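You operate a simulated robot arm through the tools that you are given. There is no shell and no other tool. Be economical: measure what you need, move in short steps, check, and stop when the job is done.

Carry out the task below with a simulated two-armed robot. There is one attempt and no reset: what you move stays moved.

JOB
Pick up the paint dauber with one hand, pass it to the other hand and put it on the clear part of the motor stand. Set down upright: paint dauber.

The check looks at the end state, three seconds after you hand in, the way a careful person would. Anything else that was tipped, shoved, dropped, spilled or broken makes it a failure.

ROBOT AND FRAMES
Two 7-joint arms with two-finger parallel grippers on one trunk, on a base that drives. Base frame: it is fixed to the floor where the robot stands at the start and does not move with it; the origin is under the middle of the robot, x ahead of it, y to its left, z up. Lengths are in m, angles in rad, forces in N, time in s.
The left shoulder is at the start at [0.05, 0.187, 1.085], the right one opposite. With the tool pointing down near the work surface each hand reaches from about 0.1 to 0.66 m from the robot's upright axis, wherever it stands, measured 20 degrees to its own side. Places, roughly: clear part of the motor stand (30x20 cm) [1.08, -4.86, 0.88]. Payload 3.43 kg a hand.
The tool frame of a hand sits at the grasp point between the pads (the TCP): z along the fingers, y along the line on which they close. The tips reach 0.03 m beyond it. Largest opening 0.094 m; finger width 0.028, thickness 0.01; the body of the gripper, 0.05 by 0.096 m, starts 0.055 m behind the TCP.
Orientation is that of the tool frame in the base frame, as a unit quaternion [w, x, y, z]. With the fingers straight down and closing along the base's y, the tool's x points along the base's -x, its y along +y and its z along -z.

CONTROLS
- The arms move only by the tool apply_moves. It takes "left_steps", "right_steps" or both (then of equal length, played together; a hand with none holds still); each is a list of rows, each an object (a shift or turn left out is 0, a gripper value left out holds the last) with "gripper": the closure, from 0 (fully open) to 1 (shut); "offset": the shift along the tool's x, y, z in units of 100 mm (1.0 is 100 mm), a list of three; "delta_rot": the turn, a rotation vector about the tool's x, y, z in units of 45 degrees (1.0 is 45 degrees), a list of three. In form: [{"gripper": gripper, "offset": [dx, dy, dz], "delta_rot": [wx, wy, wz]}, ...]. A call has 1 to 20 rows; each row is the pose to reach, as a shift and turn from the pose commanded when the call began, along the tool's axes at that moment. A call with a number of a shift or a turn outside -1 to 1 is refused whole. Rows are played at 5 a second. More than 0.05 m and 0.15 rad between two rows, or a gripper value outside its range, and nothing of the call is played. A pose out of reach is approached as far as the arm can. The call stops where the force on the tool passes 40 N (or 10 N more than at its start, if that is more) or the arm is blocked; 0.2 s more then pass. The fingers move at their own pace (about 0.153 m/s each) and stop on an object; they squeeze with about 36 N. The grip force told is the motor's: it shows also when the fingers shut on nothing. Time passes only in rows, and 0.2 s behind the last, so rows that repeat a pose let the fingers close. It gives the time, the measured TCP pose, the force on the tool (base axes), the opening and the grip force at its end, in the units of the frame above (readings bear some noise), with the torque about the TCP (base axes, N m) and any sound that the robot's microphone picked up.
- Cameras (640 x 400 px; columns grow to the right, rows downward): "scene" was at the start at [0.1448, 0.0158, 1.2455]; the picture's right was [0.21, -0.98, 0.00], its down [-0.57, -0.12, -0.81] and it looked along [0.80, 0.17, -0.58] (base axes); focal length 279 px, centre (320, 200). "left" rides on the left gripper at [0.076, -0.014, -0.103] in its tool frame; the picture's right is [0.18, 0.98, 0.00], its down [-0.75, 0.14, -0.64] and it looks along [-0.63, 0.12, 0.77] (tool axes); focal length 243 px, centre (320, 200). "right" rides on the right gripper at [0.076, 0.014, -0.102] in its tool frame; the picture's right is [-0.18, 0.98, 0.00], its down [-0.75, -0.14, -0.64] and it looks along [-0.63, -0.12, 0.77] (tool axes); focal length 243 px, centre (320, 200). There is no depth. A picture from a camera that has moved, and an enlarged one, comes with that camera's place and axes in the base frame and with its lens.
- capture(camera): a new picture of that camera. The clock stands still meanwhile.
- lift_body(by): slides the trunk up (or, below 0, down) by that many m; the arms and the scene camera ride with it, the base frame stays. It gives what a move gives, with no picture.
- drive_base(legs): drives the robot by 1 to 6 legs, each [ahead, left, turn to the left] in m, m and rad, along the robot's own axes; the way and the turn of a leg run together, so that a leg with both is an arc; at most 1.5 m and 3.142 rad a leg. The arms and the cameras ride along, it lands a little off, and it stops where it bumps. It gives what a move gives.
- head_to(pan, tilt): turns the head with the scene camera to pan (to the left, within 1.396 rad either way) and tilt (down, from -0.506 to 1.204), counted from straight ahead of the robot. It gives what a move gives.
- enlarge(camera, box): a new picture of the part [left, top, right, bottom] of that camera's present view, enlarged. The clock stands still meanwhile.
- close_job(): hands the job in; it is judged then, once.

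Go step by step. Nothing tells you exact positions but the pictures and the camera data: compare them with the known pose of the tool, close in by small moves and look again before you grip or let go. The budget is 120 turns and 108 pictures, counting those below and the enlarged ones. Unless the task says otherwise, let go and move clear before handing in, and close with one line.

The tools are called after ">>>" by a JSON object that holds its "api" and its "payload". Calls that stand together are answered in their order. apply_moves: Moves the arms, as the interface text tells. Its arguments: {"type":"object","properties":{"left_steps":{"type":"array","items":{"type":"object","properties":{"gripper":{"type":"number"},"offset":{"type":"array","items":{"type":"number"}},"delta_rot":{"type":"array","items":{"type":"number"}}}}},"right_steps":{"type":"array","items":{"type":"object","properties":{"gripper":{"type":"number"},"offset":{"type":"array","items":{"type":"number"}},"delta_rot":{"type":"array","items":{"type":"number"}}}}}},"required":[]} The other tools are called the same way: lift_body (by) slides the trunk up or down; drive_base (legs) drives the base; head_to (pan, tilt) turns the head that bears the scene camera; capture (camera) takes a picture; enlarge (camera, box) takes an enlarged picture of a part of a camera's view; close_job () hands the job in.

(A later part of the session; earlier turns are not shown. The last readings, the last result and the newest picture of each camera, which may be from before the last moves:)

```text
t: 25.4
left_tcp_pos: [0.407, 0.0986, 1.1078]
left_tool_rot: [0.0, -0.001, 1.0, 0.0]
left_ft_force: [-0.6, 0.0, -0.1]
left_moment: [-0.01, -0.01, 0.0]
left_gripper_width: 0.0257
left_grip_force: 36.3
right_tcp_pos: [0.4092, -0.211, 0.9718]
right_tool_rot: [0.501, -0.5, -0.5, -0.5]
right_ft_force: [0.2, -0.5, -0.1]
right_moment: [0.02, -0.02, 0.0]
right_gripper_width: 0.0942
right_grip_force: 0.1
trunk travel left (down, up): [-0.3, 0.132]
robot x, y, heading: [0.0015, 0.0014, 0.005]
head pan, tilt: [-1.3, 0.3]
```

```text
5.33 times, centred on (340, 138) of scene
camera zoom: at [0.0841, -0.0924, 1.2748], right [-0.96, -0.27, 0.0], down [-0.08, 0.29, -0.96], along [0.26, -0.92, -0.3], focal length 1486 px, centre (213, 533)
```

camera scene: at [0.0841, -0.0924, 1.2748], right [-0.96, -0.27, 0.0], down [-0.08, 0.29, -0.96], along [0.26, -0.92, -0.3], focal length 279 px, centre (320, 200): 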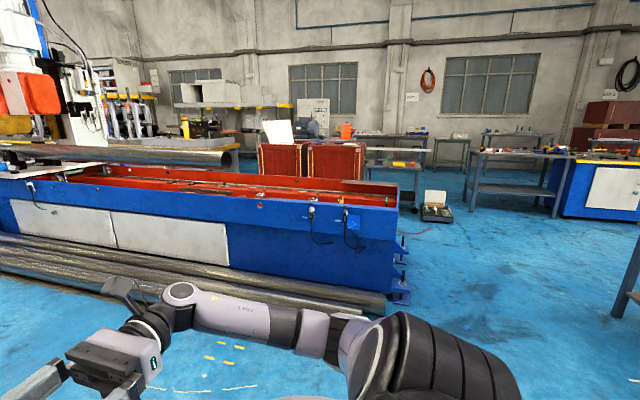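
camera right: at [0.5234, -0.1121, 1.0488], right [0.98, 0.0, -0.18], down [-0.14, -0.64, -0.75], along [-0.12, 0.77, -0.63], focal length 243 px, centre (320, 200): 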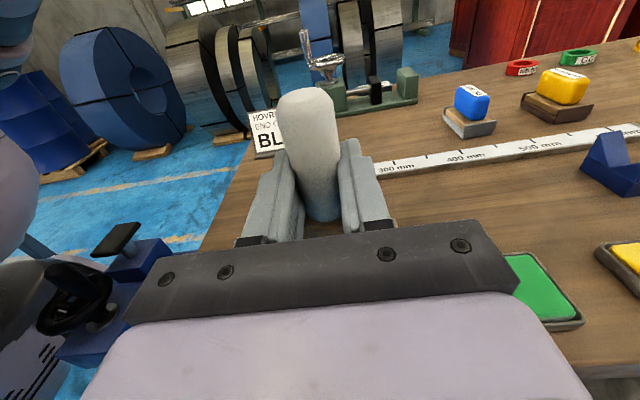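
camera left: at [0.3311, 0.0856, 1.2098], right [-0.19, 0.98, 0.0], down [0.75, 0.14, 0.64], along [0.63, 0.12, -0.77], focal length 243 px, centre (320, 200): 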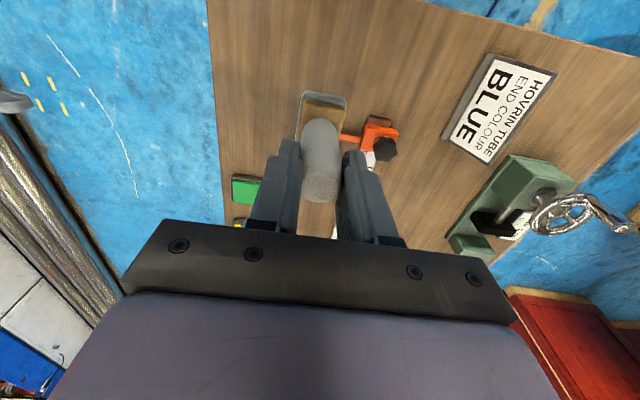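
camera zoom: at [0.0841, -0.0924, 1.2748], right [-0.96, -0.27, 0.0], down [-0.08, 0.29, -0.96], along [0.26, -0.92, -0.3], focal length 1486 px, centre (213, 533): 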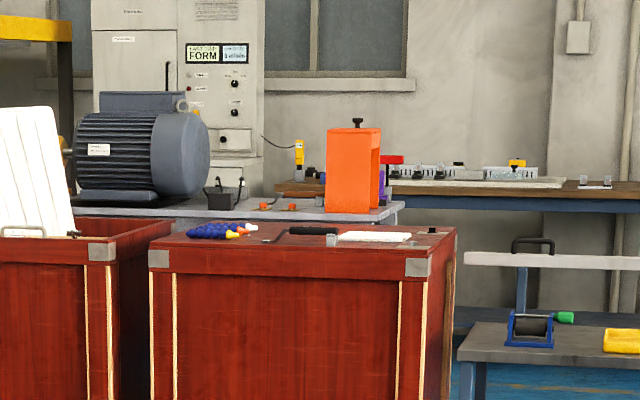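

The motor stand is the grey table holding the motor, black box and orange block, behind two red crates and past the end of the blue machine bed. I'll back off the table and turn right, then look before driving the lane past the bed.

>>> {"api": "drive_base", "payload": {"legs": [[-0.3, 0, 0], [0, 0, -1.571]]}}

>>> {"api": "head_to", "payload": {"pan": 0.0, "tilt": 0.45}}

>>> {"api": "capture", "payload": {"camera": "scene"}}

>>> {"api": "capture", "payload": {"camera": "left"}}

```text
t: 31.3
left_tcp_pos: [-0.2071, -0.4081, 1.1072]
left_tool_rot: [0.0, 0.712, 0.702, 0.0]
left_ft_force: [-0.4, -0.2, -1.2]
left_moment: [0.04, 0.01, -0.02]
left_gripper_width: 0.0256
left_grip_force: 36.1
right_tcp_pos: [-0.5161, -0.4057, 0.9742]
right_tool_rot: [0.006, 0.707, -0.005, 0.707]
right_ft_force: [-0.2, 0.2, 0.7]
right_moment: [0.02, -0.01, -0.01]
right_gripper_width: 0.094
right_grip_force: 0.0
trunk travel left (down, up): [-0.3, 0.132]
robot x, y, heading: [-0.2979, -0.0009, -1.584]
head pan, tilt: [-1.3, 0.3]
```

```text
t: 32.8
left_tcp_pos: [-0.2065, -0.4089, 1.1081]
left_tool_rot: [0.0, 0.712, 0.702, 0.0]
left_ft_force: [0.5, -0.2, -1.2]
left_moment: [-0.03, -0.04, 0.02]
left_gripper_width: 0.0257
left_grip_force: 35.9
right_tcp_pos: [-0.5167, -0.4055, 0.9721]
right_tool_rot: [0.005, 0.707, -0.005, 0.707]
right_ft_force: [-0.8, -0.1, -1.2]
right_moment: [0.0, -0.01, 0.02]
right_gripper_width: 0.0939
right_grip_force: 0.1
trunk travel left (down, up): [-0.3, 0.132]
robot x, y, heading: [-0.2989, -0.0016, -1.582]
head pan, tilt: [0.0, 0.45]
```

```text
73 pictures are left
camera scene: at [-0.3008, -0.1529, 1.2609], right [-1.0, 0.02, 0.0], down [0.01, 0.44, -0.9], along [-0.01, -0.9, -0.44], focal length 279 px, centre (320, 200)
```

scene: 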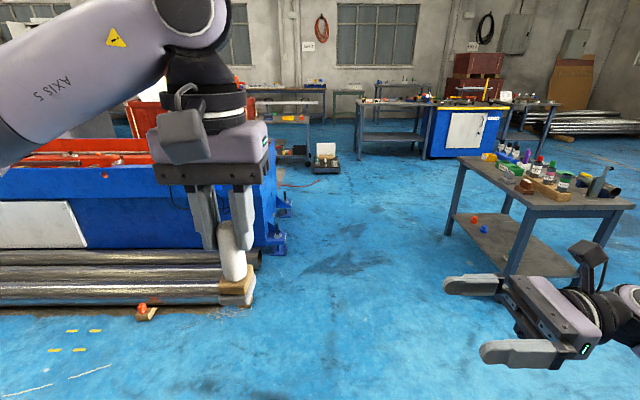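

```text
72 pictures are left
camera left: at [-0.2186, -0.3308, 1.2098], right [0.99, 0.17, 0.0], down [0.13, -0.76, 0.64], along [0.11, -0.63, -0.77], focal length 243 px, centre (320, 200)
```

left: 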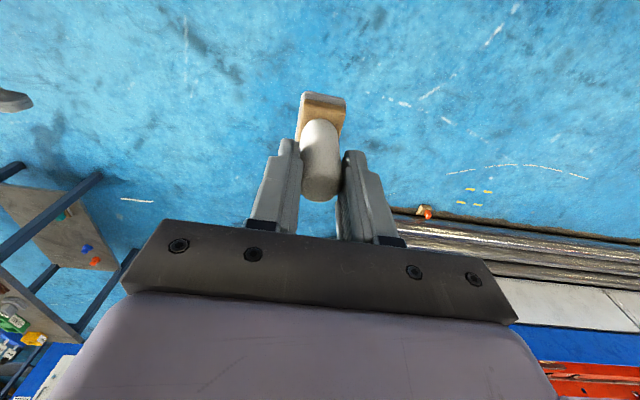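

The lane between the bed end (x ≈ −0.1) and the right-hand table (x ≈ −1.35) is clear. I'll move to its middle and drive up to y ≈ −2.1.

>>> {"api": "drive_base", "payload": {"legs": [[0, -0.4, 0], [1.2, 0, 0.012], [0.9, 0, 0]]}}

>>> {"api": "head_to", "payload": {"pan": 0.7, "tilt": 0.35}}

>>> {"api": "capture", "payload": {"camera": "scene"}}

```text
t: 34.5
left_tcp_pos: [-0.2846, -0.4063, 1.1075]
left_tool_rot: [0.0, 0.713, 0.701, 0.0]
left_ft_force: [-0.8, -0.1, -0.3]
left_moment: [0.02, 0.03, -0.04]
left_gripper_width: 0.0256
left_grip_force: 35.9
right_tcp_pos: [-0.5933, -0.405, 0.9719]
right_tool_rot: [0.006, 0.707, -0.006, 0.707]
right_ft_force: [0.0, -0.3, 0.4]
right_moment: [0.01, 0.03, -0.01]
right_gripper_width: 0.094
right_grip_force: 0.2
trunk travel left (down, up): [-0.3, 0.132]
robot x, y, heading: [-0.3739, 0.004, -1.587]
head pan, tilt: [0.0, 0.45]
stopped in leg 1: the robot was blocked; the commanded pose is now the measured one
```

```text
t: 35.6
left_tcp_pos: [-0.2845, -0.4061, 1.1082]
left_tool_rot: [0.0, 0.713, 0.702, 0.001]
left_ft_force: [-0.4, 0.7, 0.0]
left_moment: [-0.01, 0.02, -0.02]
left_gripper_width: 0.0258
left_grip_force: 35.6
right_tcp_pos: [-0.5935, -0.4038, 0.9711]
right_tool_rot: [0.006, 0.707, -0.007, 0.707]
right_ft_force: [-0.4, 0.3, 0.3]
right_moment: [0.04, -0.03, 0.01]
right_gripper_width: 0.0941
right_grip_force: 0.1
trunk travel left (down, up): [-0.3, 0.132]
robot x, y, heading: [-0.3776, 0.0046, -1.59]
head pan, tilt: [0.7, 0.351]
```

```text
71 pictures are left
camera scene: at [-0.3178, -0.1321, 1.2701], right [-0.78, -0.63, 0.0], down [-0.22, 0.27, -0.94], along [0.59, -0.73, -0.34], focal length 279 px, centre (320, 200)
```

scene: 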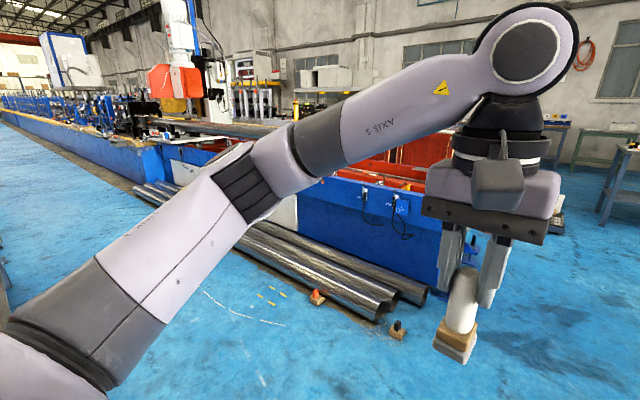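

Something on my right blocked the sidestep after 7 cm. I'll look that way.

>>> {"api": "head_to", "payload": {"pan": -1.3, "tilt": 0.6}}

>>> {"api": "capture", "payload": {"camera": "scene"}}

```text
t: 37.5
left_tcp_pos: [-0.2844, -0.4068, 1.1088]
left_tool_rot: [-0.001, 0.713, 0.701, 0.0]
left_ft_force: [-0.2, 0.8, -0.7]
left_moment: [-0.01, 0.02, 0.01]
left_gripper_width: 0.0259
left_grip_force: 36.0
right_tcp_pos: [-0.5931, -0.405, 0.9711]
right_tool_rot: [0.005, 0.707, -0.006, 0.707]
right_ft_force: [-0.7, 0.5, 0.0]
right_moment: [-0.06, 0.0, -0.04]
right_gripper_width: 0.094
right_grip_force: 0.0
trunk travel left (down, up): [-0.3, 0.132]
robot x, y, heading: [-0.3785, 0.0017, -1.583]
head pan, tilt: [-1.3, 0.6]
```

```text
70 pictures are left
camera scene: at [-0.4621, -0.0821, 1.2473], right [-0.25, 0.97, 0.0], down [0.55, 0.14, -0.83], along [-0.8, -0.21, -0.56], focal length 279 px, centre (320, 200)
```

scene: 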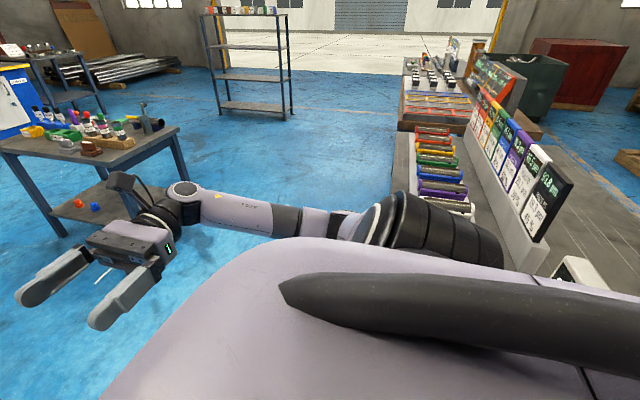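

A low bench sits to my right, and I only grazed it. I'll step off it, drive forward past it, then move to the lane middle.

>>> {"api": "drive_base", "payload": {"legs": [[0, 0.06, 0], [0.7, 0, 0], [0.3, -0.25, 0.012]]}}

>>> {"api": "capture", "payload": {"camera": "scene"}}

```text
t: 44.6
left_tcp_pos: [-0.4843, -1.4061, 1.1075]
left_tool_rot: [0.0, 0.71, 0.705, 0.0]
left_ft_force: [-0.6, 0.2, 0.3]
left_moment: [0.0, -0.01, -0.01]
left_gripper_width: 0.0258
left_grip_force: 35.7
right_tcp_pos: [-0.7933, -1.4075, 0.9713]
right_tool_rot: [0.002, 0.707, -0.002, 0.707]
right_ft_force: [-0.3, 1.0, -1.0]
right_moment: [-0.01, 0.02, -0.01]
right_gripper_width: 0.094
right_grip_force: 0.1
trunk travel left (down, up): [-0.3, 0.132]
robot x, y, heading: [-0.5751, -0.998, -1.574]
head pan, tilt: [-1.3, 0.6]
```

```text
69 pictures are left
camera scene: at [-0.665, -1.083, 1.2473], right [-0.26, 0.96, 0.0], down [0.55, 0.15, -0.82], along [-0.8, -0.22, -0.57], focal length 279 px, centre (320, 200)
```

scene: 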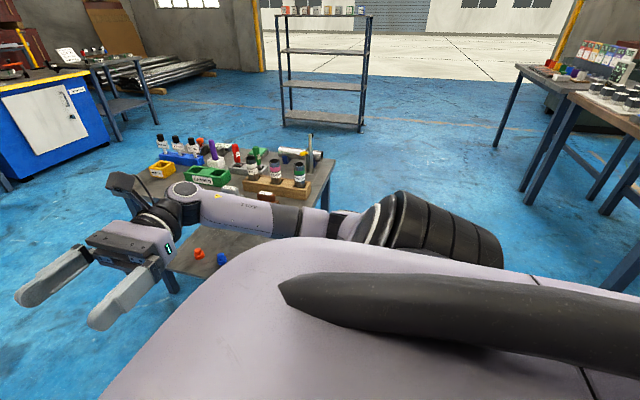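

There is room on both sides. I'll drive forward to y ≈ −2.2 and look left toward the stand.

>>> {"api": "drive_base", "payload": {"legs": [[1.2, 0, 0]]}}

>>> {"api": "head_to", "payload": {"pan": 0.35, "tilt": 0.35}}

>>> {"api": "capture", "payload": {"camera": "scene"}}

```text
t: 50.6
left_tcp_pos: [-0.4866, -2.5953, 1.1084]
left_tool_rot: [0.0, 0.708, 0.706, 0.0]
left_ft_force: [-0.6, 0.0, -0.4]
left_moment: [-0.01, -0.01, -0.03]
left_gripper_width: 0.0258
left_grip_force: 36.0
right_tcp_pos: [-0.7962, -2.598, 0.9729]
right_tool_rot: [0.001, 0.707, -0.002, 0.707]
right_ft_force: [0.2, -1.1, 0.4]
right_moment: [0.02, -0.03, -0.03]
right_gripper_width: 0.094
right_grip_force: 0.1
trunk travel left (down, up): [-0.3, 0.132]
robot x, y, heading: [-0.5854, -2.1893, -1.572]
head pan, tilt: [-1.3, 0.6]
```

```text
t: 52.3
left_tcp_pos: [-0.4867, -2.5959, 1.109]
left_tool_rot: [0.0, 0.708, 0.706, -0.001]
left_ft_force: [-0.1, 0.4, -0.6]
left_moment: [-0.01, 0.0, 0.02]
left_gripper_width: 0.0256
left_grip_force: 36.2
right_tcp_pos: [-0.7963, -2.5987, 0.9731]
right_tool_rot: [0.0, 0.708, -0.001, 0.707]
right_ft_force: [-0.8, 0.6, 0.5]
right_moment: [0.01, 0.04, -0.02]
right_gripper_width: 0.0942
right_grip_force: 0.0
trunk travel left (down, up): [-0.3, 0.132]
robot x, y, heading: [-0.5836, -2.188, -1.571]
head pan, tilt: [0.351, 0.351]
```

```text
68 pictures are left
camera scene: at [-0.5523, -2.3379, 1.2701], right [-0.94, -0.34, 0.0], down [-0.12, 0.32, -0.94], along [0.32, -0.88, -0.34], focal length 279 px, centre (320, 200)
```

scene: 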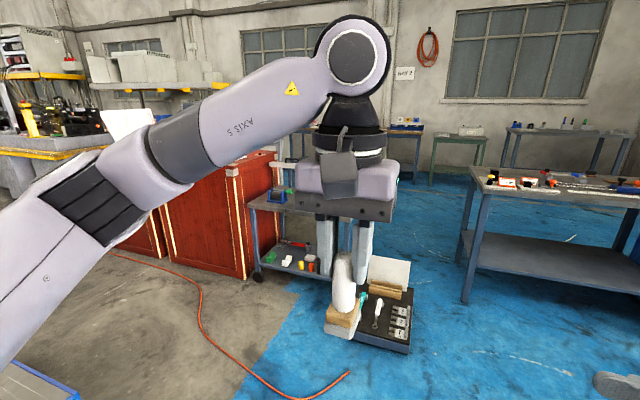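

My left arm hides the scene, and the path past the mat and trolley looks tight. I'll lower the left hand and raise the trunk for a clear view.

>>> {"api": "apply_moves", "payload": {"left_steps": [{"offset": [0, 0.3, 0.3]}, {"offset": [0, 0.6, 0.6]}, {"offset": [0, 0.8, 0.9]}, {"offset": [0, 1.0, 1.0]}]}}

>>> {"api": "apply_moves", "payload": {"left_steps": [{"offset": [0, 0.2, 0.4]}, {"offset": [0, 0.4, 0.8]}, {"offset": [0, 0.6, 1.0]}, {"offset": [0, 0.6, 1.0]}]}}

>>> {"api": "lift_body", "payload": {"by": 0.13}}

>>> {"api": "capture", "payload": {"camera": "scene"}}

```text
t: 53.3
left_tcp_pos: [-0.3876, -2.5962, 1.0074]
left_tool_rot: [0.0, 0.708, 0.706, 0.0]
left_ft_force: [-0.3, -0.5, -0.5]
left_moment: [-0.03, 0.03, 0.01]
left_gripper_width: 0.0256
left_grip_force: 35.9
right_tcp_pos: [-0.7968, -2.5981, 0.971]
right_tool_rot: [0.001, 0.708, -0.002, 0.707]
right_ft_force: [-0.2, 0.6, 0.8]
right_moment: [-0.01, 0.01, 0.02]
right_gripper_width: 0.094
right_grip_force: 0.0
trunk travel left (down, up): [-0.3, 0.132]
robot x, y, heading: [-0.5813, -2.1871, -1.572]
head pan, tilt: [0.351, 0.351]
```

```text
t: 54.3
left_tcp_pos: [-0.3279, -2.5971, 0.9085]
left_tool_rot: [0.0, 0.708, 0.706, 0.0]
left_ft_force: [0.1, -0.1, -1.2]
left_moment: [0.07, 0.02, 0.0]
left_gripper_width: 0.0259
left_grip_force: 36.1
right_tcp_pos: [-0.7963, -2.5974, 0.9714]
right_tool_rot: [0.0, 0.708, -0.002, 0.707]
right_ft_force: [0.4, 0.1, 0.4]
right_moment: [-0.03, 0.03, -0.01]
right_gripper_width: 0.0941
right_grip_force: 0.1
trunk travel left (down, up): [-0.3, 0.132]
robot x, y, heading: [-0.584, -2.1896, -1.57]
head pan, tilt: [0.351, 0.351]
```

```text
t: 55.9
left_tcp_pos: [-0.3268, -2.5968, 1.0372]
left_tool_rot: [-0.001, 0.708, 0.706, 0.0]
left_ft_force: [-0.2, -0.2, -0.7]
left_moment: [0.0, 0.01, -0.06]
left_gripper_width: 0.0257
left_grip_force: 35.6
right_tcp_pos: [-0.7965, -2.5987, 1.1014]
right_tool_rot: [0.001, 0.707, -0.002, 0.707]
right_ft_force: [-0.1, -0.2, -0.5]
right_moment: [-0.01, -0.03, -0.02]
right_gripper_width: 0.094
right_grip_force: 0.1
trunk travel left (down, up): [-0.43, 0.002]
robot x, y, heading: [-0.5835, -2.1897, -1.572]
head pan, tilt: [0.351, 0.351]
```

```text
67 pictures are left
camera scene: at [-0.5522, -2.338, 1.4], right [-0.94, -0.34, 0.0], down [-0.12, 0.32, -0.94], along [0.32, -0.88, -0.34], focal length 279 px, centre (320, 200)
```

scene: 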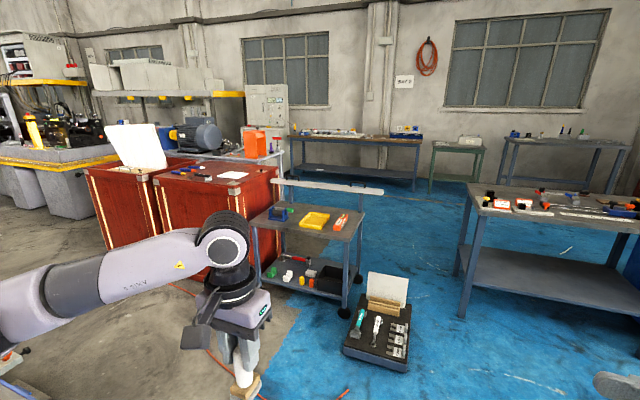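

Now I have a clear map. The stand sits behind the crates, and the trolley, open case and right-hand table leave too narrow a gap (about 0.4 m). I'll look right for a way around.

>>> {"api": "head_to", "payload": {"pan": -0.6, "tilt": 0.3}}

>>> {"api": "capture", "payload": {"camera": "scene"}}

>>> {"api": "head_to", "payload": {"pan": 0.85, "tilt": 0.3}}

>>> {"api": "capture", "payload": {"camera": "scene"}}

```text
t: 57.1
left_tcp_pos: [-0.3272, -2.5966, 1.0379]
left_tool_rot: [0.0, 0.709, 0.706, 0.0]
left_ft_force: [0.2, -0.4, -0.7]
left_moment: [-0.01, 0.0, -0.02]
left_gripper_width: 0.0258
left_grip_force: 35.8
right_tcp_pos: [-0.7964, -2.598, 1.1016]
right_tool_rot: [0.0, 0.708, -0.002, 0.707]
right_ft_force: [0.3, -0.4, 0.5]
right_moment: [-0.02, 0.02, 0.0]
right_gripper_width: 0.0938
right_grip_force: 0.0
trunk travel left (down, up): [-0.43, 0.002]
robot x, y, heading: [-0.5844, -2.1869, -1.574]
head pan, tilt: [-0.6, 0.3]
```

```text
66 pictures are left
camera scene: at [-0.6368, -2.3273, 1.4048], right [-0.82, 0.57, 0.0], down [0.17, 0.24, -0.96], along [-0.54, -0.79, -0.3], focal length 279 px, centre (320, 200)
```

scene: 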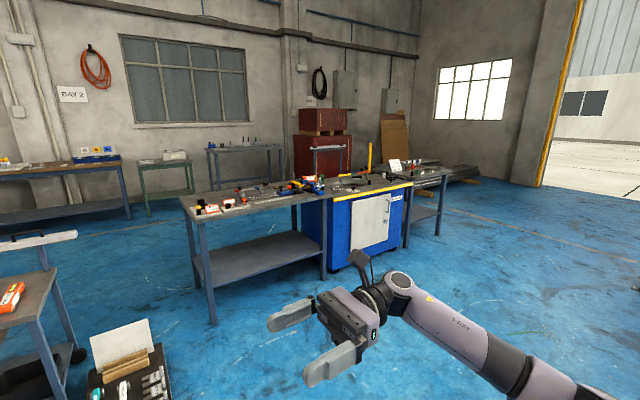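

```text
t: 58.7
left_tcp_pos: [-0.3265, -2.5967, 1.0385]
left_tool_rot: [-0.001, 0.709, 0.706, 0.0]
left_ft_force: [-0.5, 0.6, -0.9]
left_moment: [-0.01, -0.02, 0.0]
left_gripper_width: 0.0255
left_grip_force: 35.6
right_tcp_pos: [-0.7962, -2.5975, 1.101]
right_tool_rot: [0.0, 0.708, -0.002, 0.707]
right_ft_force: [-0.3, 0.1, -0.5]
right_moment: [-0.01, -0.01, 0.04]
right_gripper_width: 0.0938
right_grip_force: 0.0
trunk travel left (down, up): [-0.43, 0.002]
robot x, y, heading: [-0.583, -2.1871, -1.577]
head pan, tilt: [0.85, 0.3]
```

```text
65 pictures are left
camera scene: at [-0.514, -2.3122, 1.4048], right [-0.66, -0.75, 0.0], down [-0.22, 0.2, -0.96], along [0.72, -0.63, -0.3], focal length 279 px, centre (320, 200)
```

scene: 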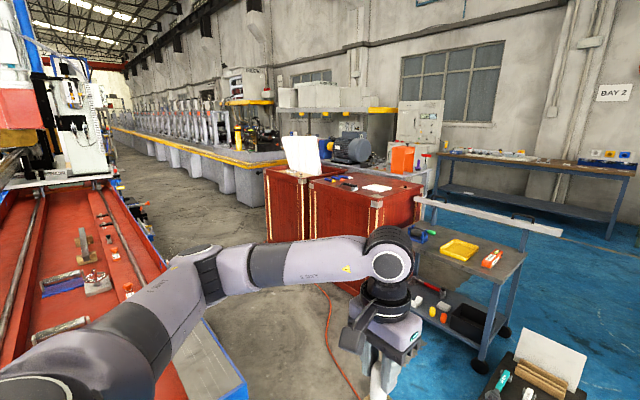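

The gap near the case is too tight. On the right, the aisle at y ≈ −3 is open, and the floor is clear around the table row's far end (x ≈ −3.6), which leads to the space behind the stand. I'll take that route, starting by turning to face −x.

>>> {"api": "drive_base", "payload": {"legs": [[0.85, -0.2, 0], [0, 0, -1.565], [1.4, 0, 0]]}}

>>> {"api": "head_to", "payload": {"pan": 0.3, "tilt": 0.35}}

>>> {"api": "capture", "payload": {"camera": "scene"}}

```text
t: 73.8
left_tcp_pos: [-2.6047, -3.3134, 1.0384]
left_tool_rot: [0.0, 1.0, 0.003, -0.001]
left_ft_force: [0.5, 0.2, -0.2]
left_moment: [-0.05, -0.02, 0.03]
left_gripper_width: 0.0254
left_grip_force: 35.8
right_tcp_pos: [-2.6094, -2.8438, 1.1007]
right_tool_rot: [0.499, 0.501, -0.5, 0.501]
right_ft_force: [0.4, 0.4, -0.6]
right_moment: [-0.04, 0.0, -0.02]
right_gripper_width: 0.0941
right_grip_force: 0.1
trunk travel left (down, up): [-0.43, 0.002]
robot x, y, heading: [-2.1989, -3.0514, -3.135]
head pan, tilt: [0.85, 0.3]
```

```text
t: 74.7
left_tcp_pos: [-2.6056, -3.3124, 1.0379]
left_tool_rot: [0.0, 1.0, 0.003, 0.001]
left_ft_force: [-1.3, 0.4, -1.1]
left_moment: [-0.01, -0.02, 0.05]
left_gripper_width: 0.0255
left_grip_force: 36.3
right_tcp_pos: [-2.61, -2.8443, 1.1003]
right_tool_rot: [0.498, 0.501, -0.499, 0.501]
right_ft_force: [0.1, -0.3, 0.1]
right_moment: [-0.01, -0.01, 0.02]
right_gripper_width: 0.0941
right_grip_force: 0.1
trunk travel left (down, up): [-0.43, 0.002]
robot x, y, heading: [-2.1977, -3.0506, -3.137]
head pan, tilt: [0.3, 0.351]
```

```text
64 pictures are left
camera scene: at [-2.3459, -3.083, 1.4001], right [-0.3, 0.95, 0.0], down [0.33, 0.1, -0.94], along [-0.9, -0.28, -0.34], focal length 279 px, centre (320, 200)
```

scene: 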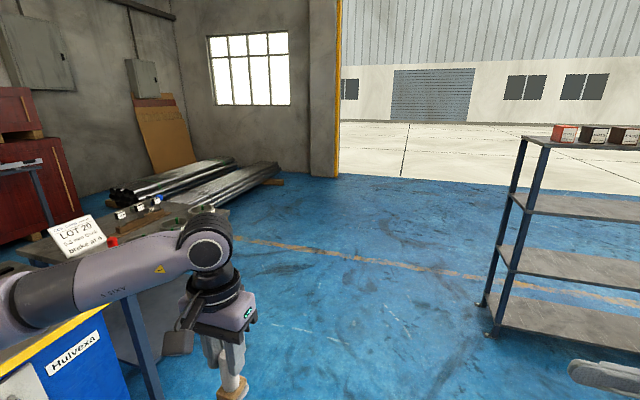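

The floor around the row's end is open, with only a rack corner at about (−3.97, −2.47) to my right. I'll round the corner and face +x behind the row.

>>> {"api": "drive_base", "payload": {"legs": [[1.05, 0.1, 0], [1.05, 0, 0], [0, 0, 1.571], [1.2, 0, 0], [1.1, 0, 0], [0, 0, 1.571]]}}

>>> {"api": "head_to", "payload": {"pan": -0.2, "tilt": 0.3}}

>>> {"api": "capture", "payload": {"camera": "scene"}}

```text
t: 98.1
left_tcp_pos: [-4.0518, -5.4155, 1.0384]
left_tool_rot: [0.0, 0.713, 0.701, 0.001]
left_ft_force: [-0.7, 0.8, -1.1]
left_moment: [0.01, 0.0, -0.02]
left_gripper_width: 0.0249
left_grip_force: 36.0
right_tcp_pos: [-4.5199, -5.4109, 1.1012]
right_tool_rot: [0.006, 0.707, -0.006, 0.707]
right_ft_force: [-0.1, 0.6, -0.1]
right_moment: [0.0, -0.04, -0.04]
right_gripper_width: 0.0941
right_grip_force: 0.1
trunk travel left (down, up): [-0.43, 0.002]
robot x, y, heading: [-4.2998, -5.0034, -1.585]
head pan, tilt: [0.3, 0.351]
stopped in leg 5: the robot was blocked; the commanded pose is now the measured one
```

```text
t: 99.0
left_tcp_pos: [-4.051, -5.4155, 1.0383]
left_tool_rot: [0.0, 0.714, 0.7, 0.0]
left_ft_force: [0.2, 0.7, 0.5]
left_moment: [0.0, 0.03, 0.03]
left_gripper_width: 0.025
left_grip_force: 36.1
right_tcp_pos: [-4.521, -5.4095, 1.1016]
right_tool_rot: [0.004, 0.707, -0.005, 0.707]
right_ft_force: [0.5, -0.3, 0.4]
right_moment: [0.05, 0.01, 0.04]
right_gripper_width: 0.0939
right_grip_force: 0.1
trunk travel left (down, up): [-0.43, 0.002]
robot x, y, heading: [-4.3026, -5.0036, -1.584]
head pan, tilt: [-0.201, 0.3]
```

```text
63 pictures are left
camera scene: at [-4.3231, -5.1572, 1.4048], right [-0.98, 0.21, 0.0], down [0.06, 0.29, -0.96], along [-0.2, -0.93, -0.3], focal length 279 px, centre (320, 200)
```

scene: 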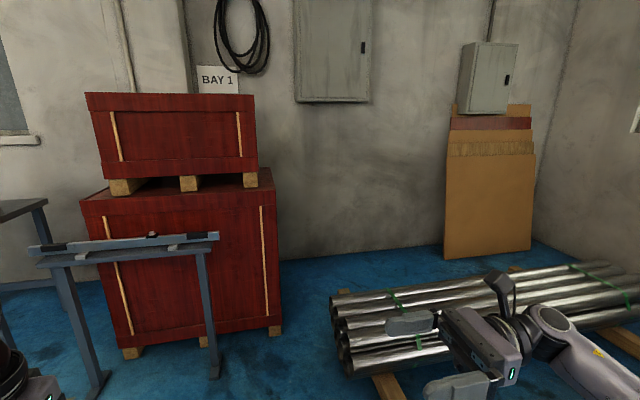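

I was blocked at y ≈ −5.0. I'll look down and left to find the cause.

>>> {"api": "head_to", "payload": {"pan": 0.3, "tilt": 0.9}}

>>> {"api": "capture", "payload": {"camera": "scene"}}

>>> {"api": "head_to", "payload": {"pan": 1.2, "tilt": 0.45}}

>>> {"api": "capture", "payload": {"camera": "scene"}}

>>> {"api": "capture", "payload": {"camera": "left"}}

```text
t: 100.0
left_tcp_pos: [-4.0522, -5.4152, 1.0378]
left_tool_rot: [0.0, 0.713, 0.701, 0.0]
left_ft_force: [-1.0, 0.1, -0.8]
left_moment: [-0.01, -0.01, 0.01]
left_gripper_width: 0.0249
left_grip_force: 35.5
right_tcp_pos: [-4.5202, -5.4107, 1.1005]
right_tool_rot: [0.005, 0.708, -0.007, 0.706]
right_ft_force: [0.2, 0.5, -0.8]
right_moment: [0.01, -0.03, 0.0]
right_gripper_width: 0.094
right_grip_force: 0.1
trunk travel left (down, up): [-0.43, 0.002]
robot x, y, heading: [-4.3019, -5.0039, -1.586]
head pan, tilt: [0.3, 0.901]
```

```text
62 pictures are left
camera scene: at [-4.2819, -5.1385, 1.3526], right [-0.96, -0.28, 0.0], down [-0.22, 0.75, -0.62], along [0.17, -0.6, -0.78], focal length 279 px, centre (320, 200)
```

scene: 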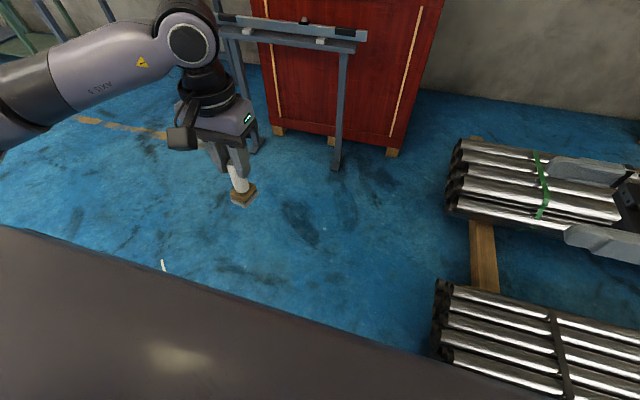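

```text
t: 101.2
left_tcp_pos: [-4.0514, -5.4159, 1.0381]
left_tool_rot: [0.001, 0.714, 0.701, 0.0]
left_ft_force: [-0.9, -0.4, -0.8]
left_moment: [-0.02, 0.0, -0.01]
left_gripper_width: 0.0249
left_grip_force: 36.3
right_tcp_pos: [-4.5202, -5.411, 1.1014]
right_tool_rot: [0.005, 0.708, -0.007, 0.706]
right_ft_force: [0.6, -0.6, 0.1]
right_moment: [0.01, -0.05, 0.0]
right_gripper_width: 0.0939
right_grip_force: 0.0
trunk travel left (down, up): [-0.43, 0.002]
robot x, y, heading: [-4.2998, -5.0042, -1.587]
head pan, tilt: [1.201, 0.45]
```

```text
61 pictures are left
camera scene: at [-4.2179, -5.1007, 1.3909], right [-0.38, -0.93, 0.0], down [-0.4, 0.16, -0.9], along [0.83, -0.34, -0.44], focal length 279 px, centre (320, 200)
```

scene: 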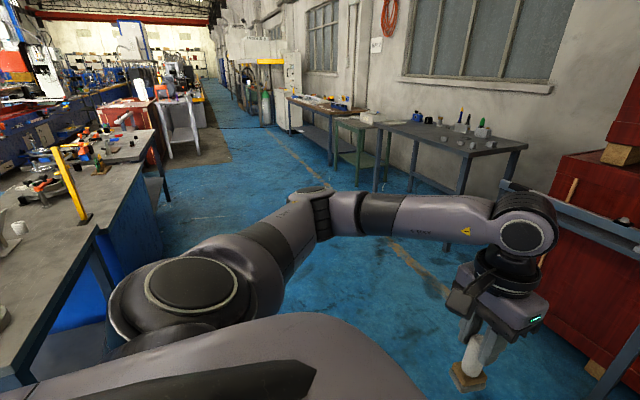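

```text
60 pictures are left
camera left: at [-4.0634, -5.3382, 1.1396], right [0.99, 0.17, 0.0], down [0.13, -0.76, 0.64], along [0.11, -0.63, -0.77], focal length 243 px, centre (320, 200)
```

left: 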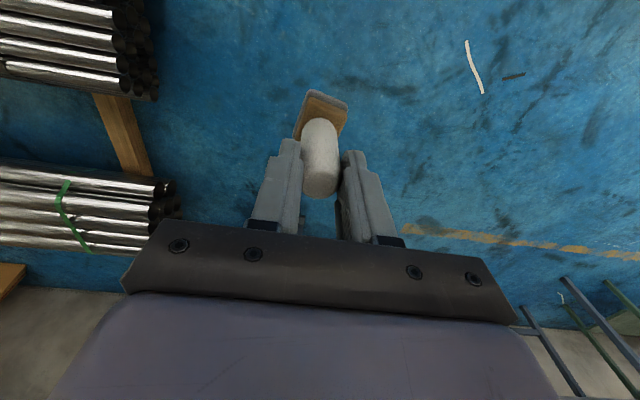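

A second steel pile lies low at front right, so the base seems larger than I assumed (about 0.4 m half-width). I'll back off a touch, slide left, pass it, then turn to +x at y ≈ −5.45.

>>> {"api": "drive_base", "payload": {"legs": [[-0.05, 0, 0.014], [0, 0.2, 0], [0.5, 0.0, 0], [0, 0.25, 0], [0, 0, 1.571]]}}

>>> {"api": "head_to", "payload": {"pan": 0.1, "tilt": 0.35}}

>>> {"api": "capture", "payload": {"camera": "scene"}}

```text
t: 112.8
left_tcp_pos: [-3.4493, -5.203, 1.0384]
left_tool_rot: [-0.001, 0.005, 1.0, -0.001]
left_ft_force: [0.2, -0.3, -0.8]
left_moment: [-0.02, 0.0, 0.05]
left_gripper_width: 0.0244
left_grip_force: 35.6
right_tcp_pos: [-3.4504, -5.67, 1.1011]
right_tool_rot: [-0.498, 0.503, 0.498, 0.501]
right_ft_force: [0.2, -0.1, 0.1]
right_moment: [-0.01, 0.0, -0.02]
right_gripper_width: 0.094
right_grip_force: 0.0
trunk travel left (down, up): [-0.43, 0.002]
robot x, y, heading: [-3.8533, -5.4577, -0.007]
head pan, tilt: [1.201, 0.45]
```

```text
t: 114.2
left_tcp_pos: [-3.4487, -5.2012, 1.0372]
left_tool_rot: [0.0, 0.005, 1.0, -0.001]
left_ft_force: [0.0, 0.1, -0.3]
left_moment: [-0.02, -0.02, -0.01]
left_gripper_width: 0.0241
left_grip_force: 36.0
right_tcp_pos: [-3.4505, -5.6703, 1.1019]
right_tool_rot: [-0.498, 0.503, 0.498, 0.501]
right_ft_force: [-0.1, 0.5, 0.5]
right_moment: [0.02, -0.03, 0.03]
right_gripper_width: 0.0938
right_grip_force: 0.0
trunk travel left (down, up): [-0.43, 0.002]
robot x, y, heading: [-3.8582, -5.459, -0.006]
head pan, tilt: [0.099, 0.351]
```

```text
59 pictures are left
camera scene: at [-3.7055, -5.4507, 1.4001], right [0.09, -1.0, 0.0], down [-0.34, -0.03, -0.94], along [0.94, 0.09, -0.34], focal length 279 px, centre (320, 200)
```

scene: 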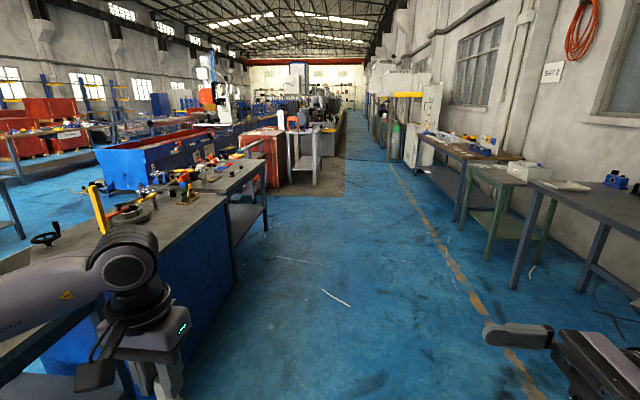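

The floor ahead is clear all the way to the stand. The grip width has crept from 25.8 to 24.1 mm, though, so the dauber may be slipping. I'll check it.

>>> {"api": "enlarge", "payload": {"camera": "left", "box": [220, 60, 420, 260]}}

>>> {"api": "head_to", "payload": {"pan": 0.45, "tilt": 0.8}}

>>> {"api": "capture", "payload": {"camera": "scene"}}

```text
2.00 times, centred on (320, 160) of left
camera zoom: at [-3.5246, -5.214, 1.1396], right [-0.17, 0.98, 0.0], down [0.76, 0.13, 0.64], along [0.63, 0.11, -0.77], focal length 485 px, centre (320, 280)
```

zoom: 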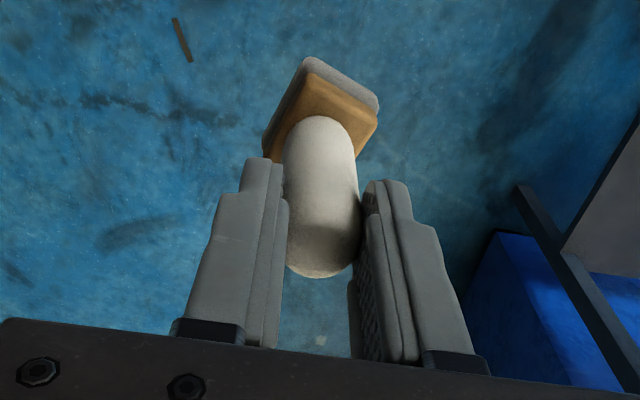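

```text
t: 115.1
left_tcp_pos: [-3.4495, -5.2019, 1.0381]
left_tool_rot: [0.0, 0.005, 1.0, 0.0]
left_ft_force: [1.0, -0.1, 0.0]
left_moment: [-0.02, 0.01, 0.0]
left_gripper_width: 0.0241
left_grip_force: 35.8
right_tcp_pos: [-3.4499, -5.6698, 1.1016]
right_tool_rot: [-0.498, 0.502, 0.498, 0.501]
right_ft_force: [-0.4, 0.8, 0.2]
right_moment: [0.01, 0.0, 0.02]
right_gripper_width: 0.0939
right_grip_force: 0.0
trunk travel left (down, up): [-0.43, 0.002]
robot x, y, heading: [-3.8574, -5.4566, -0.007]
head pan, tilt: [0.45, 0.799]
```

```text
57 pictures are left
camera scene: at [-3.7253, -5.4249, 1.3605], right [0.43, -0.9, 0.0], down [-0.65, -0.31, -0.7], along [0.63, 0.3, -0.72], focal length 279 px, centre (320, 200)
```

scene: 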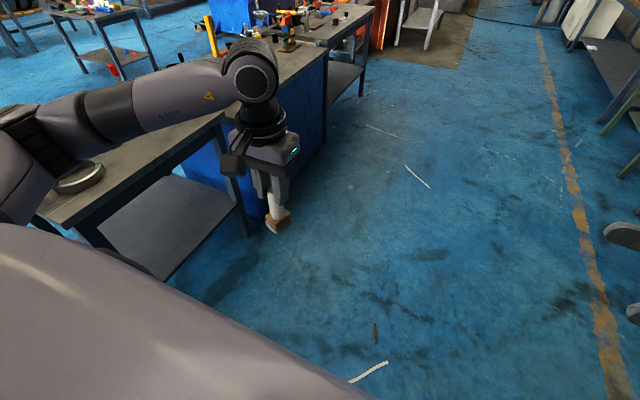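

The dauber has only turned about its own axis, from the base turns. It hasn't slipped down and is still upright. I'll drive on along +x toward the stand's end.

>>> {"api": "drive_base", "payload": {"legs": [[1.2, 0, 0.007], [1.2, 0, 0], [1.1, 0, 0]]}}

>>> {"api": "head_to", "payload": {"pan": 0.2, "tilt": 0.45}}

>>> {"api": "capture", "payload": {"camera": "scene"}}

```text
t: 132.2
left_tcp_pos: [0.0658, -5.2142, 1.0378]
left_tool_rot: [0.0, 0.004, 1.0, -0.001]
left_ft_force: [0.3, -0.4, -0.2]
left_moment: [-0.02, 0.03, 0.01]
left_gripper_width: 0.0238
left_grip_force: 35.5
right_tcp_pos: [0.0653, -5.6834, 1.1022]
right_tool_rot: [-0.499, 0.502, 0.499, 0.5]
right_ft_force: [0.4, -0.2, -0.6]
right_moment: [-0.02, -0.01, 0.01]
right_gripper_width: 0.0942
right_grip_force: 0.0
trunk travel left (down, up): [-0.43, 0.002]
robot x, y, heading: [-0.3407, -5.4702, -0.002]
head pan, tilt: [0.45, 0.799]
```

```text
t: 133.0
left_tcp_pos: [0.0645, -5.2137, 1.0375]
left_tool_rot: [0.0, 0.005, 1.0, 0.0]
left_ft_force: [-0.2, 0.1, -0.6]
left_moment: [0.02, 0.01, -0.02]
left_gripper_width: 0.0239
left_grip_force: 35.7
right_tcp_pos: [0.0666, -5.6828, 1.101]
right_tool_rot: [-0.499, 0.501, 0.499, 0.501]
right_ft_force: [0.0, 0.1, -0.3]
right_moment: [0.03, 0.0, -0.01]
right_gripper_width: 0.094
right_grip_force: 0.0
trunk travel left (down, up): [-0.43, 0.002]
robot x, y, heading: [-0.339, -5.4687, -0.008]
head pan, tilt: [0.201, 0.45]
```

```text
56 pictures are left
camera scene: at [-0.193, -5.4548, 1.3908], right [0.19, -0.98, 0.0], down [-0.43, -0.08, -0.9], along [0.88, 0.17, -0.44], focal length 279 px, centre (320, 200)
```

scene: 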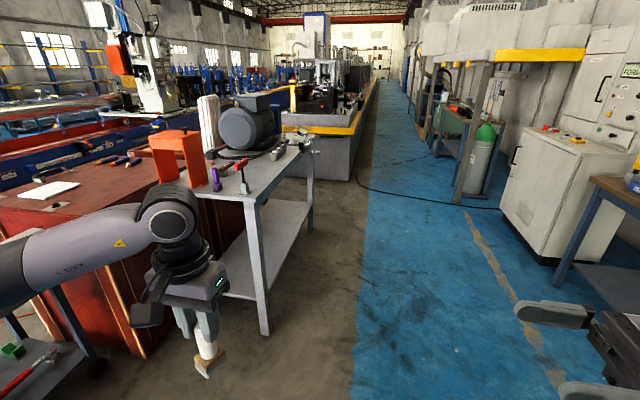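

The stand is right ahead: its south edge is at about y −5.0, from x 0.77 to 1.8. The clear spot projects to pixel (254, 174), so I'll enlarge it.

>>> {"api": "enlarge", "payload": {"camera": "scene", "box": [140, 80, 340, 205]}}

```text
3.20 times, centred on (240, 142) of scene
camera zoom: at [-0.193, -5.4548, 1.3908], right [0.19, -0.98, 0.0], down [-0.43, -0.08, -0.9], along [0.88, 0.17, -0.44], focal length 892 px, centre (576, 384)
```

zoom: 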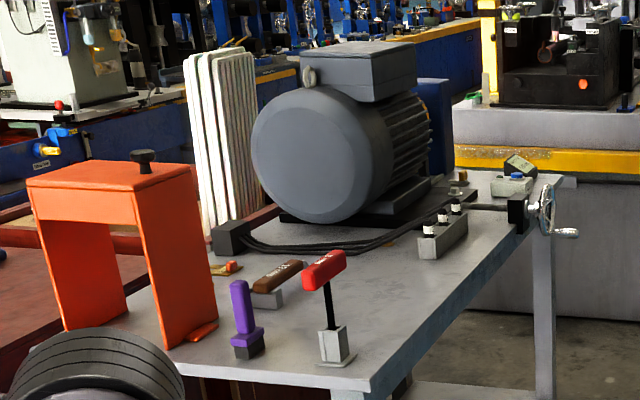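

The clear area between the red-headed tool and the motor is visible and matches the given spot. I'll drive past the end with a margin and turn to face the stand.

>>> {"api": "drive_base", "payload": {"legs": [[0.8, -0.28, 0], [0.82, 0, 0], [0, 0, 1.577]]}}

>>> {"api": "head_to", "payload": {"pan": 0.1, "tilt": 0.6}}

>>> {"api": "capture", "payload": {"camera": "scene"}}

>>> {"api": "capture", "payload": {"camera": "left"}}

```text
t: 145.3
left_tcp_pos: [1.0272, -5.356, 1.0382]
left_tool_rot: [0.0, -0.707, 0.707, 0.0]
left_ft_force: [-0.2, 0.4, -0.4]
left_moment: [0.0, -0.02, 0.0]
left_gripper_width: 0.0239
left_grip_force: 36.2
right_tcp_pos: [1.4963, -5.3521, 1.1015]
right_tool_rot: [-0.707, 0.0, 0.707, -0.001]
right_ft_force: [-0.3, -0.1, -0.5]
right_moment: [-0.01, 0.0, 0.0]
right_gripper_width: 0.0936
right_grip_force: 0.0
trunk travel left (down, up): [-0.43, 0.002]
robot x, y, heading: [1.2879, -5.7622, 1.568]
head pan, tilt: [0.201, 0.45]
```

```text
t: 146.1
left_tcp_pos: [1.0266, -5.3563, 1.0381]
left_tool_rot: [0.0, 0.707, -0.707, 0.0]
left_ft_force: [-0.6, -0.5, -0.2]
left_moment: [0.01, -0.03, 0.01]
left_gripper_width: 0.0242
left_grip_force: 36.2
right_tcp_pos: [1.4969, -5.3523, 1.103]
right_tool_rot: [-0.707, 0.0, 0.707, -0.001]
right_ft_force: [0.3, 0.6, 0.0]
right_moment: [-0.02, 0.02, 0.0]
right_gripper_width: 0.0942
right_grip_force: 0.2
trunk travel left (down, up): [-0.43, 0.002]
robot x, y, heading: [1.2874, -5.7601, 1.575]
head pan, tilt: [0.099, 0.6]
```

```text
54 pictures are left
camera scene: at [1.2777, -5.6176, 1.3774], right [0.99, 0.1, 0.0], down [0.06, -0.56, -0.83], along [-0.08, 0.82, -0.56], focal length 279 px, centre (320, 200)
```

scene: 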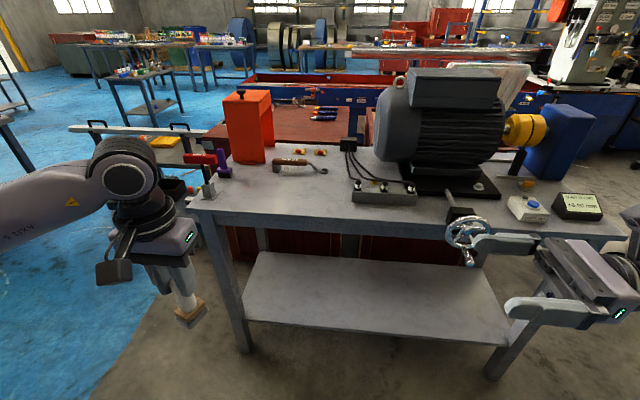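

```text
53 pictures are left
camera left: at [1.0423, -5.4309, 1.1395], right [-0.98, -0.18, 0.0], down [-0.14, 0.75, 0.64], along [-0.12, 0.63, -0.77], focal length 243 px, centre (320, 200)
```

left: 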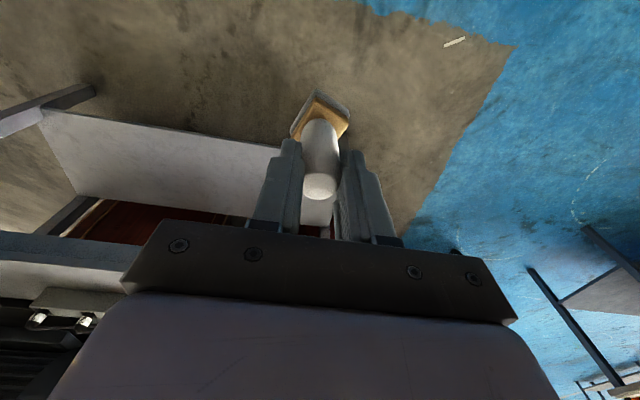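

The clear spot is at about pixel (283, 193), with nothing within 10 cm toward me. I'll pull the right hand back, then drive forward 0.25 m.

>>> {"api": "apply_moves", "payload": {"right_steps": [{"offset": [0.2, -0.4, 0]}, {"offset": [0.4, -0.8, 0]}, {"offset": [0.4, -1.0, 0]}]}}

>>> {"api": "drive_base", "payload": {"legs": [[0.25, 0, 0]]}}

>>> {"api": "capture", "payload": {"camera": "scene"}}

```text
t: 146.8
left_tcp_pos: [1.0272, -5.3566, 1.0379]
left_tool_rot: [0.0, -0.707, 0.707, -0.001]
left_ft_force: [0.8, 0.7, -1.2]
left_moment: [0.03, -0.01, 0.0]
left_gripper_width: 0.0237
left_grip_force: 36.0
right_tcp_pos: [1.4981, -5.4522, 1.1429]
right_tool_rot: [-0.706, 0.0, 0.708, -0.001]
right_ft_force: [-0.6, -0.4, -0.4]
right_moment: [0.02, 0.01, 0.01]
right_gripper_width: 0.0938
right_grip_force: 0.0
trunk travel left (down, up): [-0.43, 0.002]
robot x, y, heading: [1.2841, -5.7617, 1.572]
head pan, tilt: [0.099, 0.6]
```

```text
t: 148.7
left_tcp_pos: [1.0281, -5.1049, 1.0376]
left_tool_rot: [-0.001, -0.706, 0.708, -0.001]
left_ft_force: [-1.0, -0.4, -0.6]
left_moment: [-0.01, -0.05, -0.01]
left_gripper_width: 0.0241
left_grip_force: 36.0
right_tcp_pos: [1.4977, -5.2015, 1.1434]
right_tool_rot: [-0.707, 0.0, 0.707, 0.0]
right_ft_force: [-0.7, 0.8, 0.4]
right_moment: [0.0, -0.01, 0.02]
right_gripper_width: 0.0939
right_grip_force: 0.1
trunk travel left (down, up): [-0.43, 0.002]
robot x, y, heading: [1.2854, -5.5104, 1.571]
head pan, tilt: [0.099, 0.6]
```

```text
52 pictures are left
camera scene: at [1.2776, -5.3671, 1.3772], right [0.99, 0.1, 0.0], down [0.06, -0.56, -0.82], along [-0.08, 0.82, -0.57], focal length 279 px, centre (320, 200)
```

scene: 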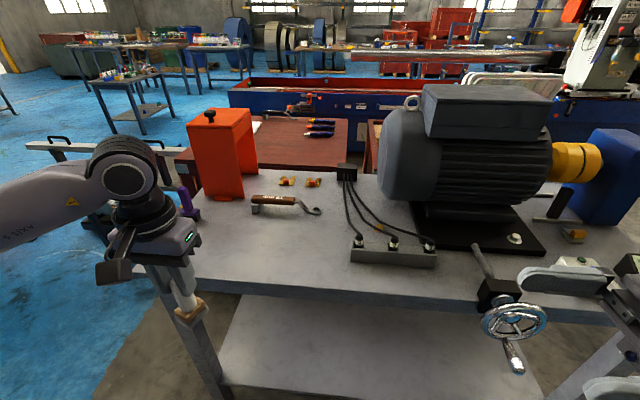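

I'm in position. I'll move the left hand over to x ≈ 1.08 and forward in stages, keeping it 6 cm above the surface.

>>> {"api": "apply_moves", "payload": {"left_steps": [{"offset": [0, -0.26, 0]}, {"offset": [0, -0.5, 0]}, {"offset": [-0.3, -0.5, 0]}, {"offset": [-0.6, -0.5, 0]}, {"offset": [-0.8, -0.5, 0]}, {"offset": [-1.0, -0.5, 0]}, {"offset": [-1.0, -0.5, 0]}]}}

>>> {"api": "capture", "payload": {"camera": "scene"}}

>>> {"api": "capture", "payload": {"camera": "left"}}

```text
t: 150.3
left_tcp_pos: [1.0781, -5.0051, 1.037]
left_tool_rot: [0.0, -0.706, 0.708, 0.0]
left_ft_force: [-0.3, 0.0, -0.5]
left_moment: [0.01, 0.0, -0.03]
left_gripper_width: 0.0239
left_grip_force: 36.3
right_tcp_pos: [1.4963, -5.2021, 1.1438]
right_tool_rot: [-0.707, 0.0, 0.708, -0.001]
right_ft_force: [-0.1, -0.2, -0.1]
right_moment: [0.01, 0.0, -0.02]
right_gripper_width: 0.0939
right_grip_force: 0.1
trunk travel left (down, up): [-0.43, 0.002]
robot x, y, heading: [1.2868, -5.5138, 1.568]
head pan, tilt: [0.099, 0.6]
```

```text
51 pictures are left
camera scene: at [1.2775, -5.3679, 1.3773], right [0.99, 0.1, 0.0], down [0.06, -0.56, -0.83], along [-0.08, 0.82, -0.56], focal length 279 px, centre (320, 200)
```

scene: 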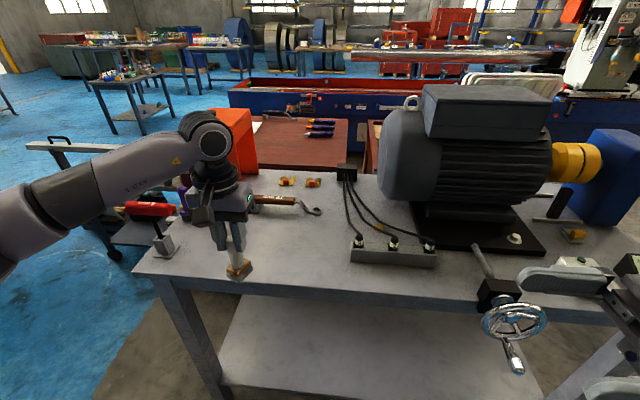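

```text
50 pictures are left
camera left: at [1.0926, -5.0809, 1.1393], right [-0.98, -0.18, 0.0], down [-0.14, 0.75, 0.64], along [-0.12, 0.63, -0.77], focal length 243 px, centre (320, 200)
```

left: 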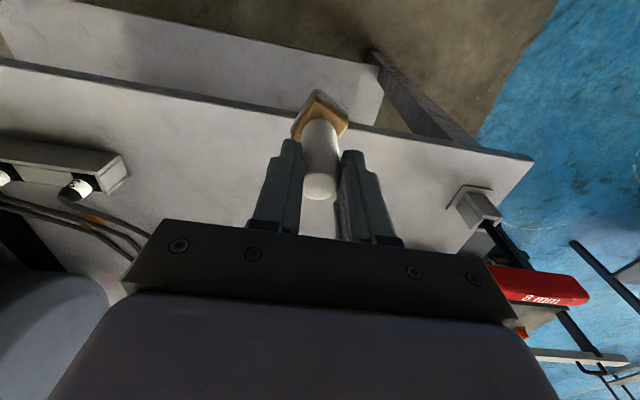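

The red-headed tool is at about (0.85, −4.92), well clear of the path. I'll continue forward 10 cm and check.

>>> {"api": "apply_moves", "payload": {"left_steps": [{"offset": [-0.25, 0, 0]}, {"offset": [-0.5, 0, 0]}, {"offset": [-0.75, 0, 0]}, {"offset": [-1.0, 0, 0]}, {"offset": [-1.0, 0, 0]}]}}

>>> {"api": "capture", "payload": {"camera": "scene"}}

>>> {"api": "capture", "payload": {"camera": "left"}}

```text
t: 151.5
left_tcp_pos: [1.0775, -4.9056, 1.039]
left_tool_rot: [0.0, -0.706, 0.708, 0.0]
left_ft_force: [-0.4, -0.3, -1.1]
left_moment: [0.0, -0.04, 0.01]
left_gripper_width: 0.0239
left_grip_force: 36.1
right_tcp_pos: [1.4962, -5.2028, 1.1433]
right_tool_rot: [-0.706, 0.0, 0.708, -0.002]
right_ft_force: [-0.6, -0.1, 0.3]
right_moment: [-0.01, 0.04, 0.0]
right_gripper_width: 0.0937
right_grip_force: 0.1
trunk travel left (down, up): [-0.43, 0.002]
robot x, y, heading: [1.2899, -5.5115, 1.574]
head pan, tilt: [0.099, 0.6]
```

```text
49 pictures are left
camera scene: at [1.2774, -5.3678, 1.3773], right [0.99, 0.1, 0.0], down [0.06, -0.56, -0.83], along [-0.08, 0.82, -0.56], focal length 279 px, centre (320, 200)
```

scene: 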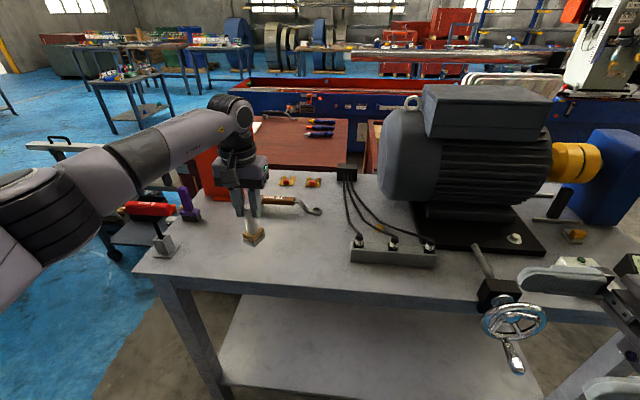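

```text
48 pictures are left
camera left: at [1.092, -4.9808, 1.1402], right [-0.98, -0.18, 0.0], down [-0.14, 0.75, 0.64], along [-0.12, 0.63, -0.77], focal length 243 px, centre (320, 200)
```

left: 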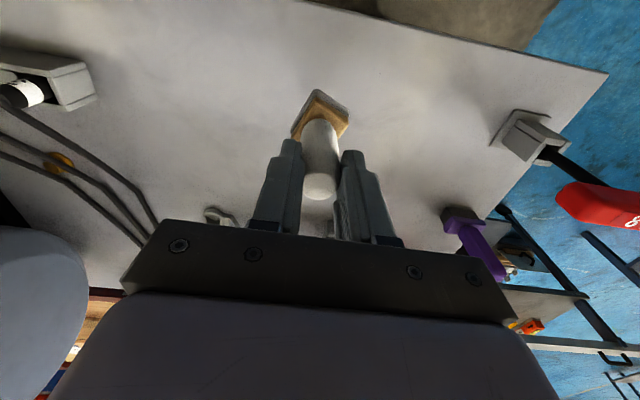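

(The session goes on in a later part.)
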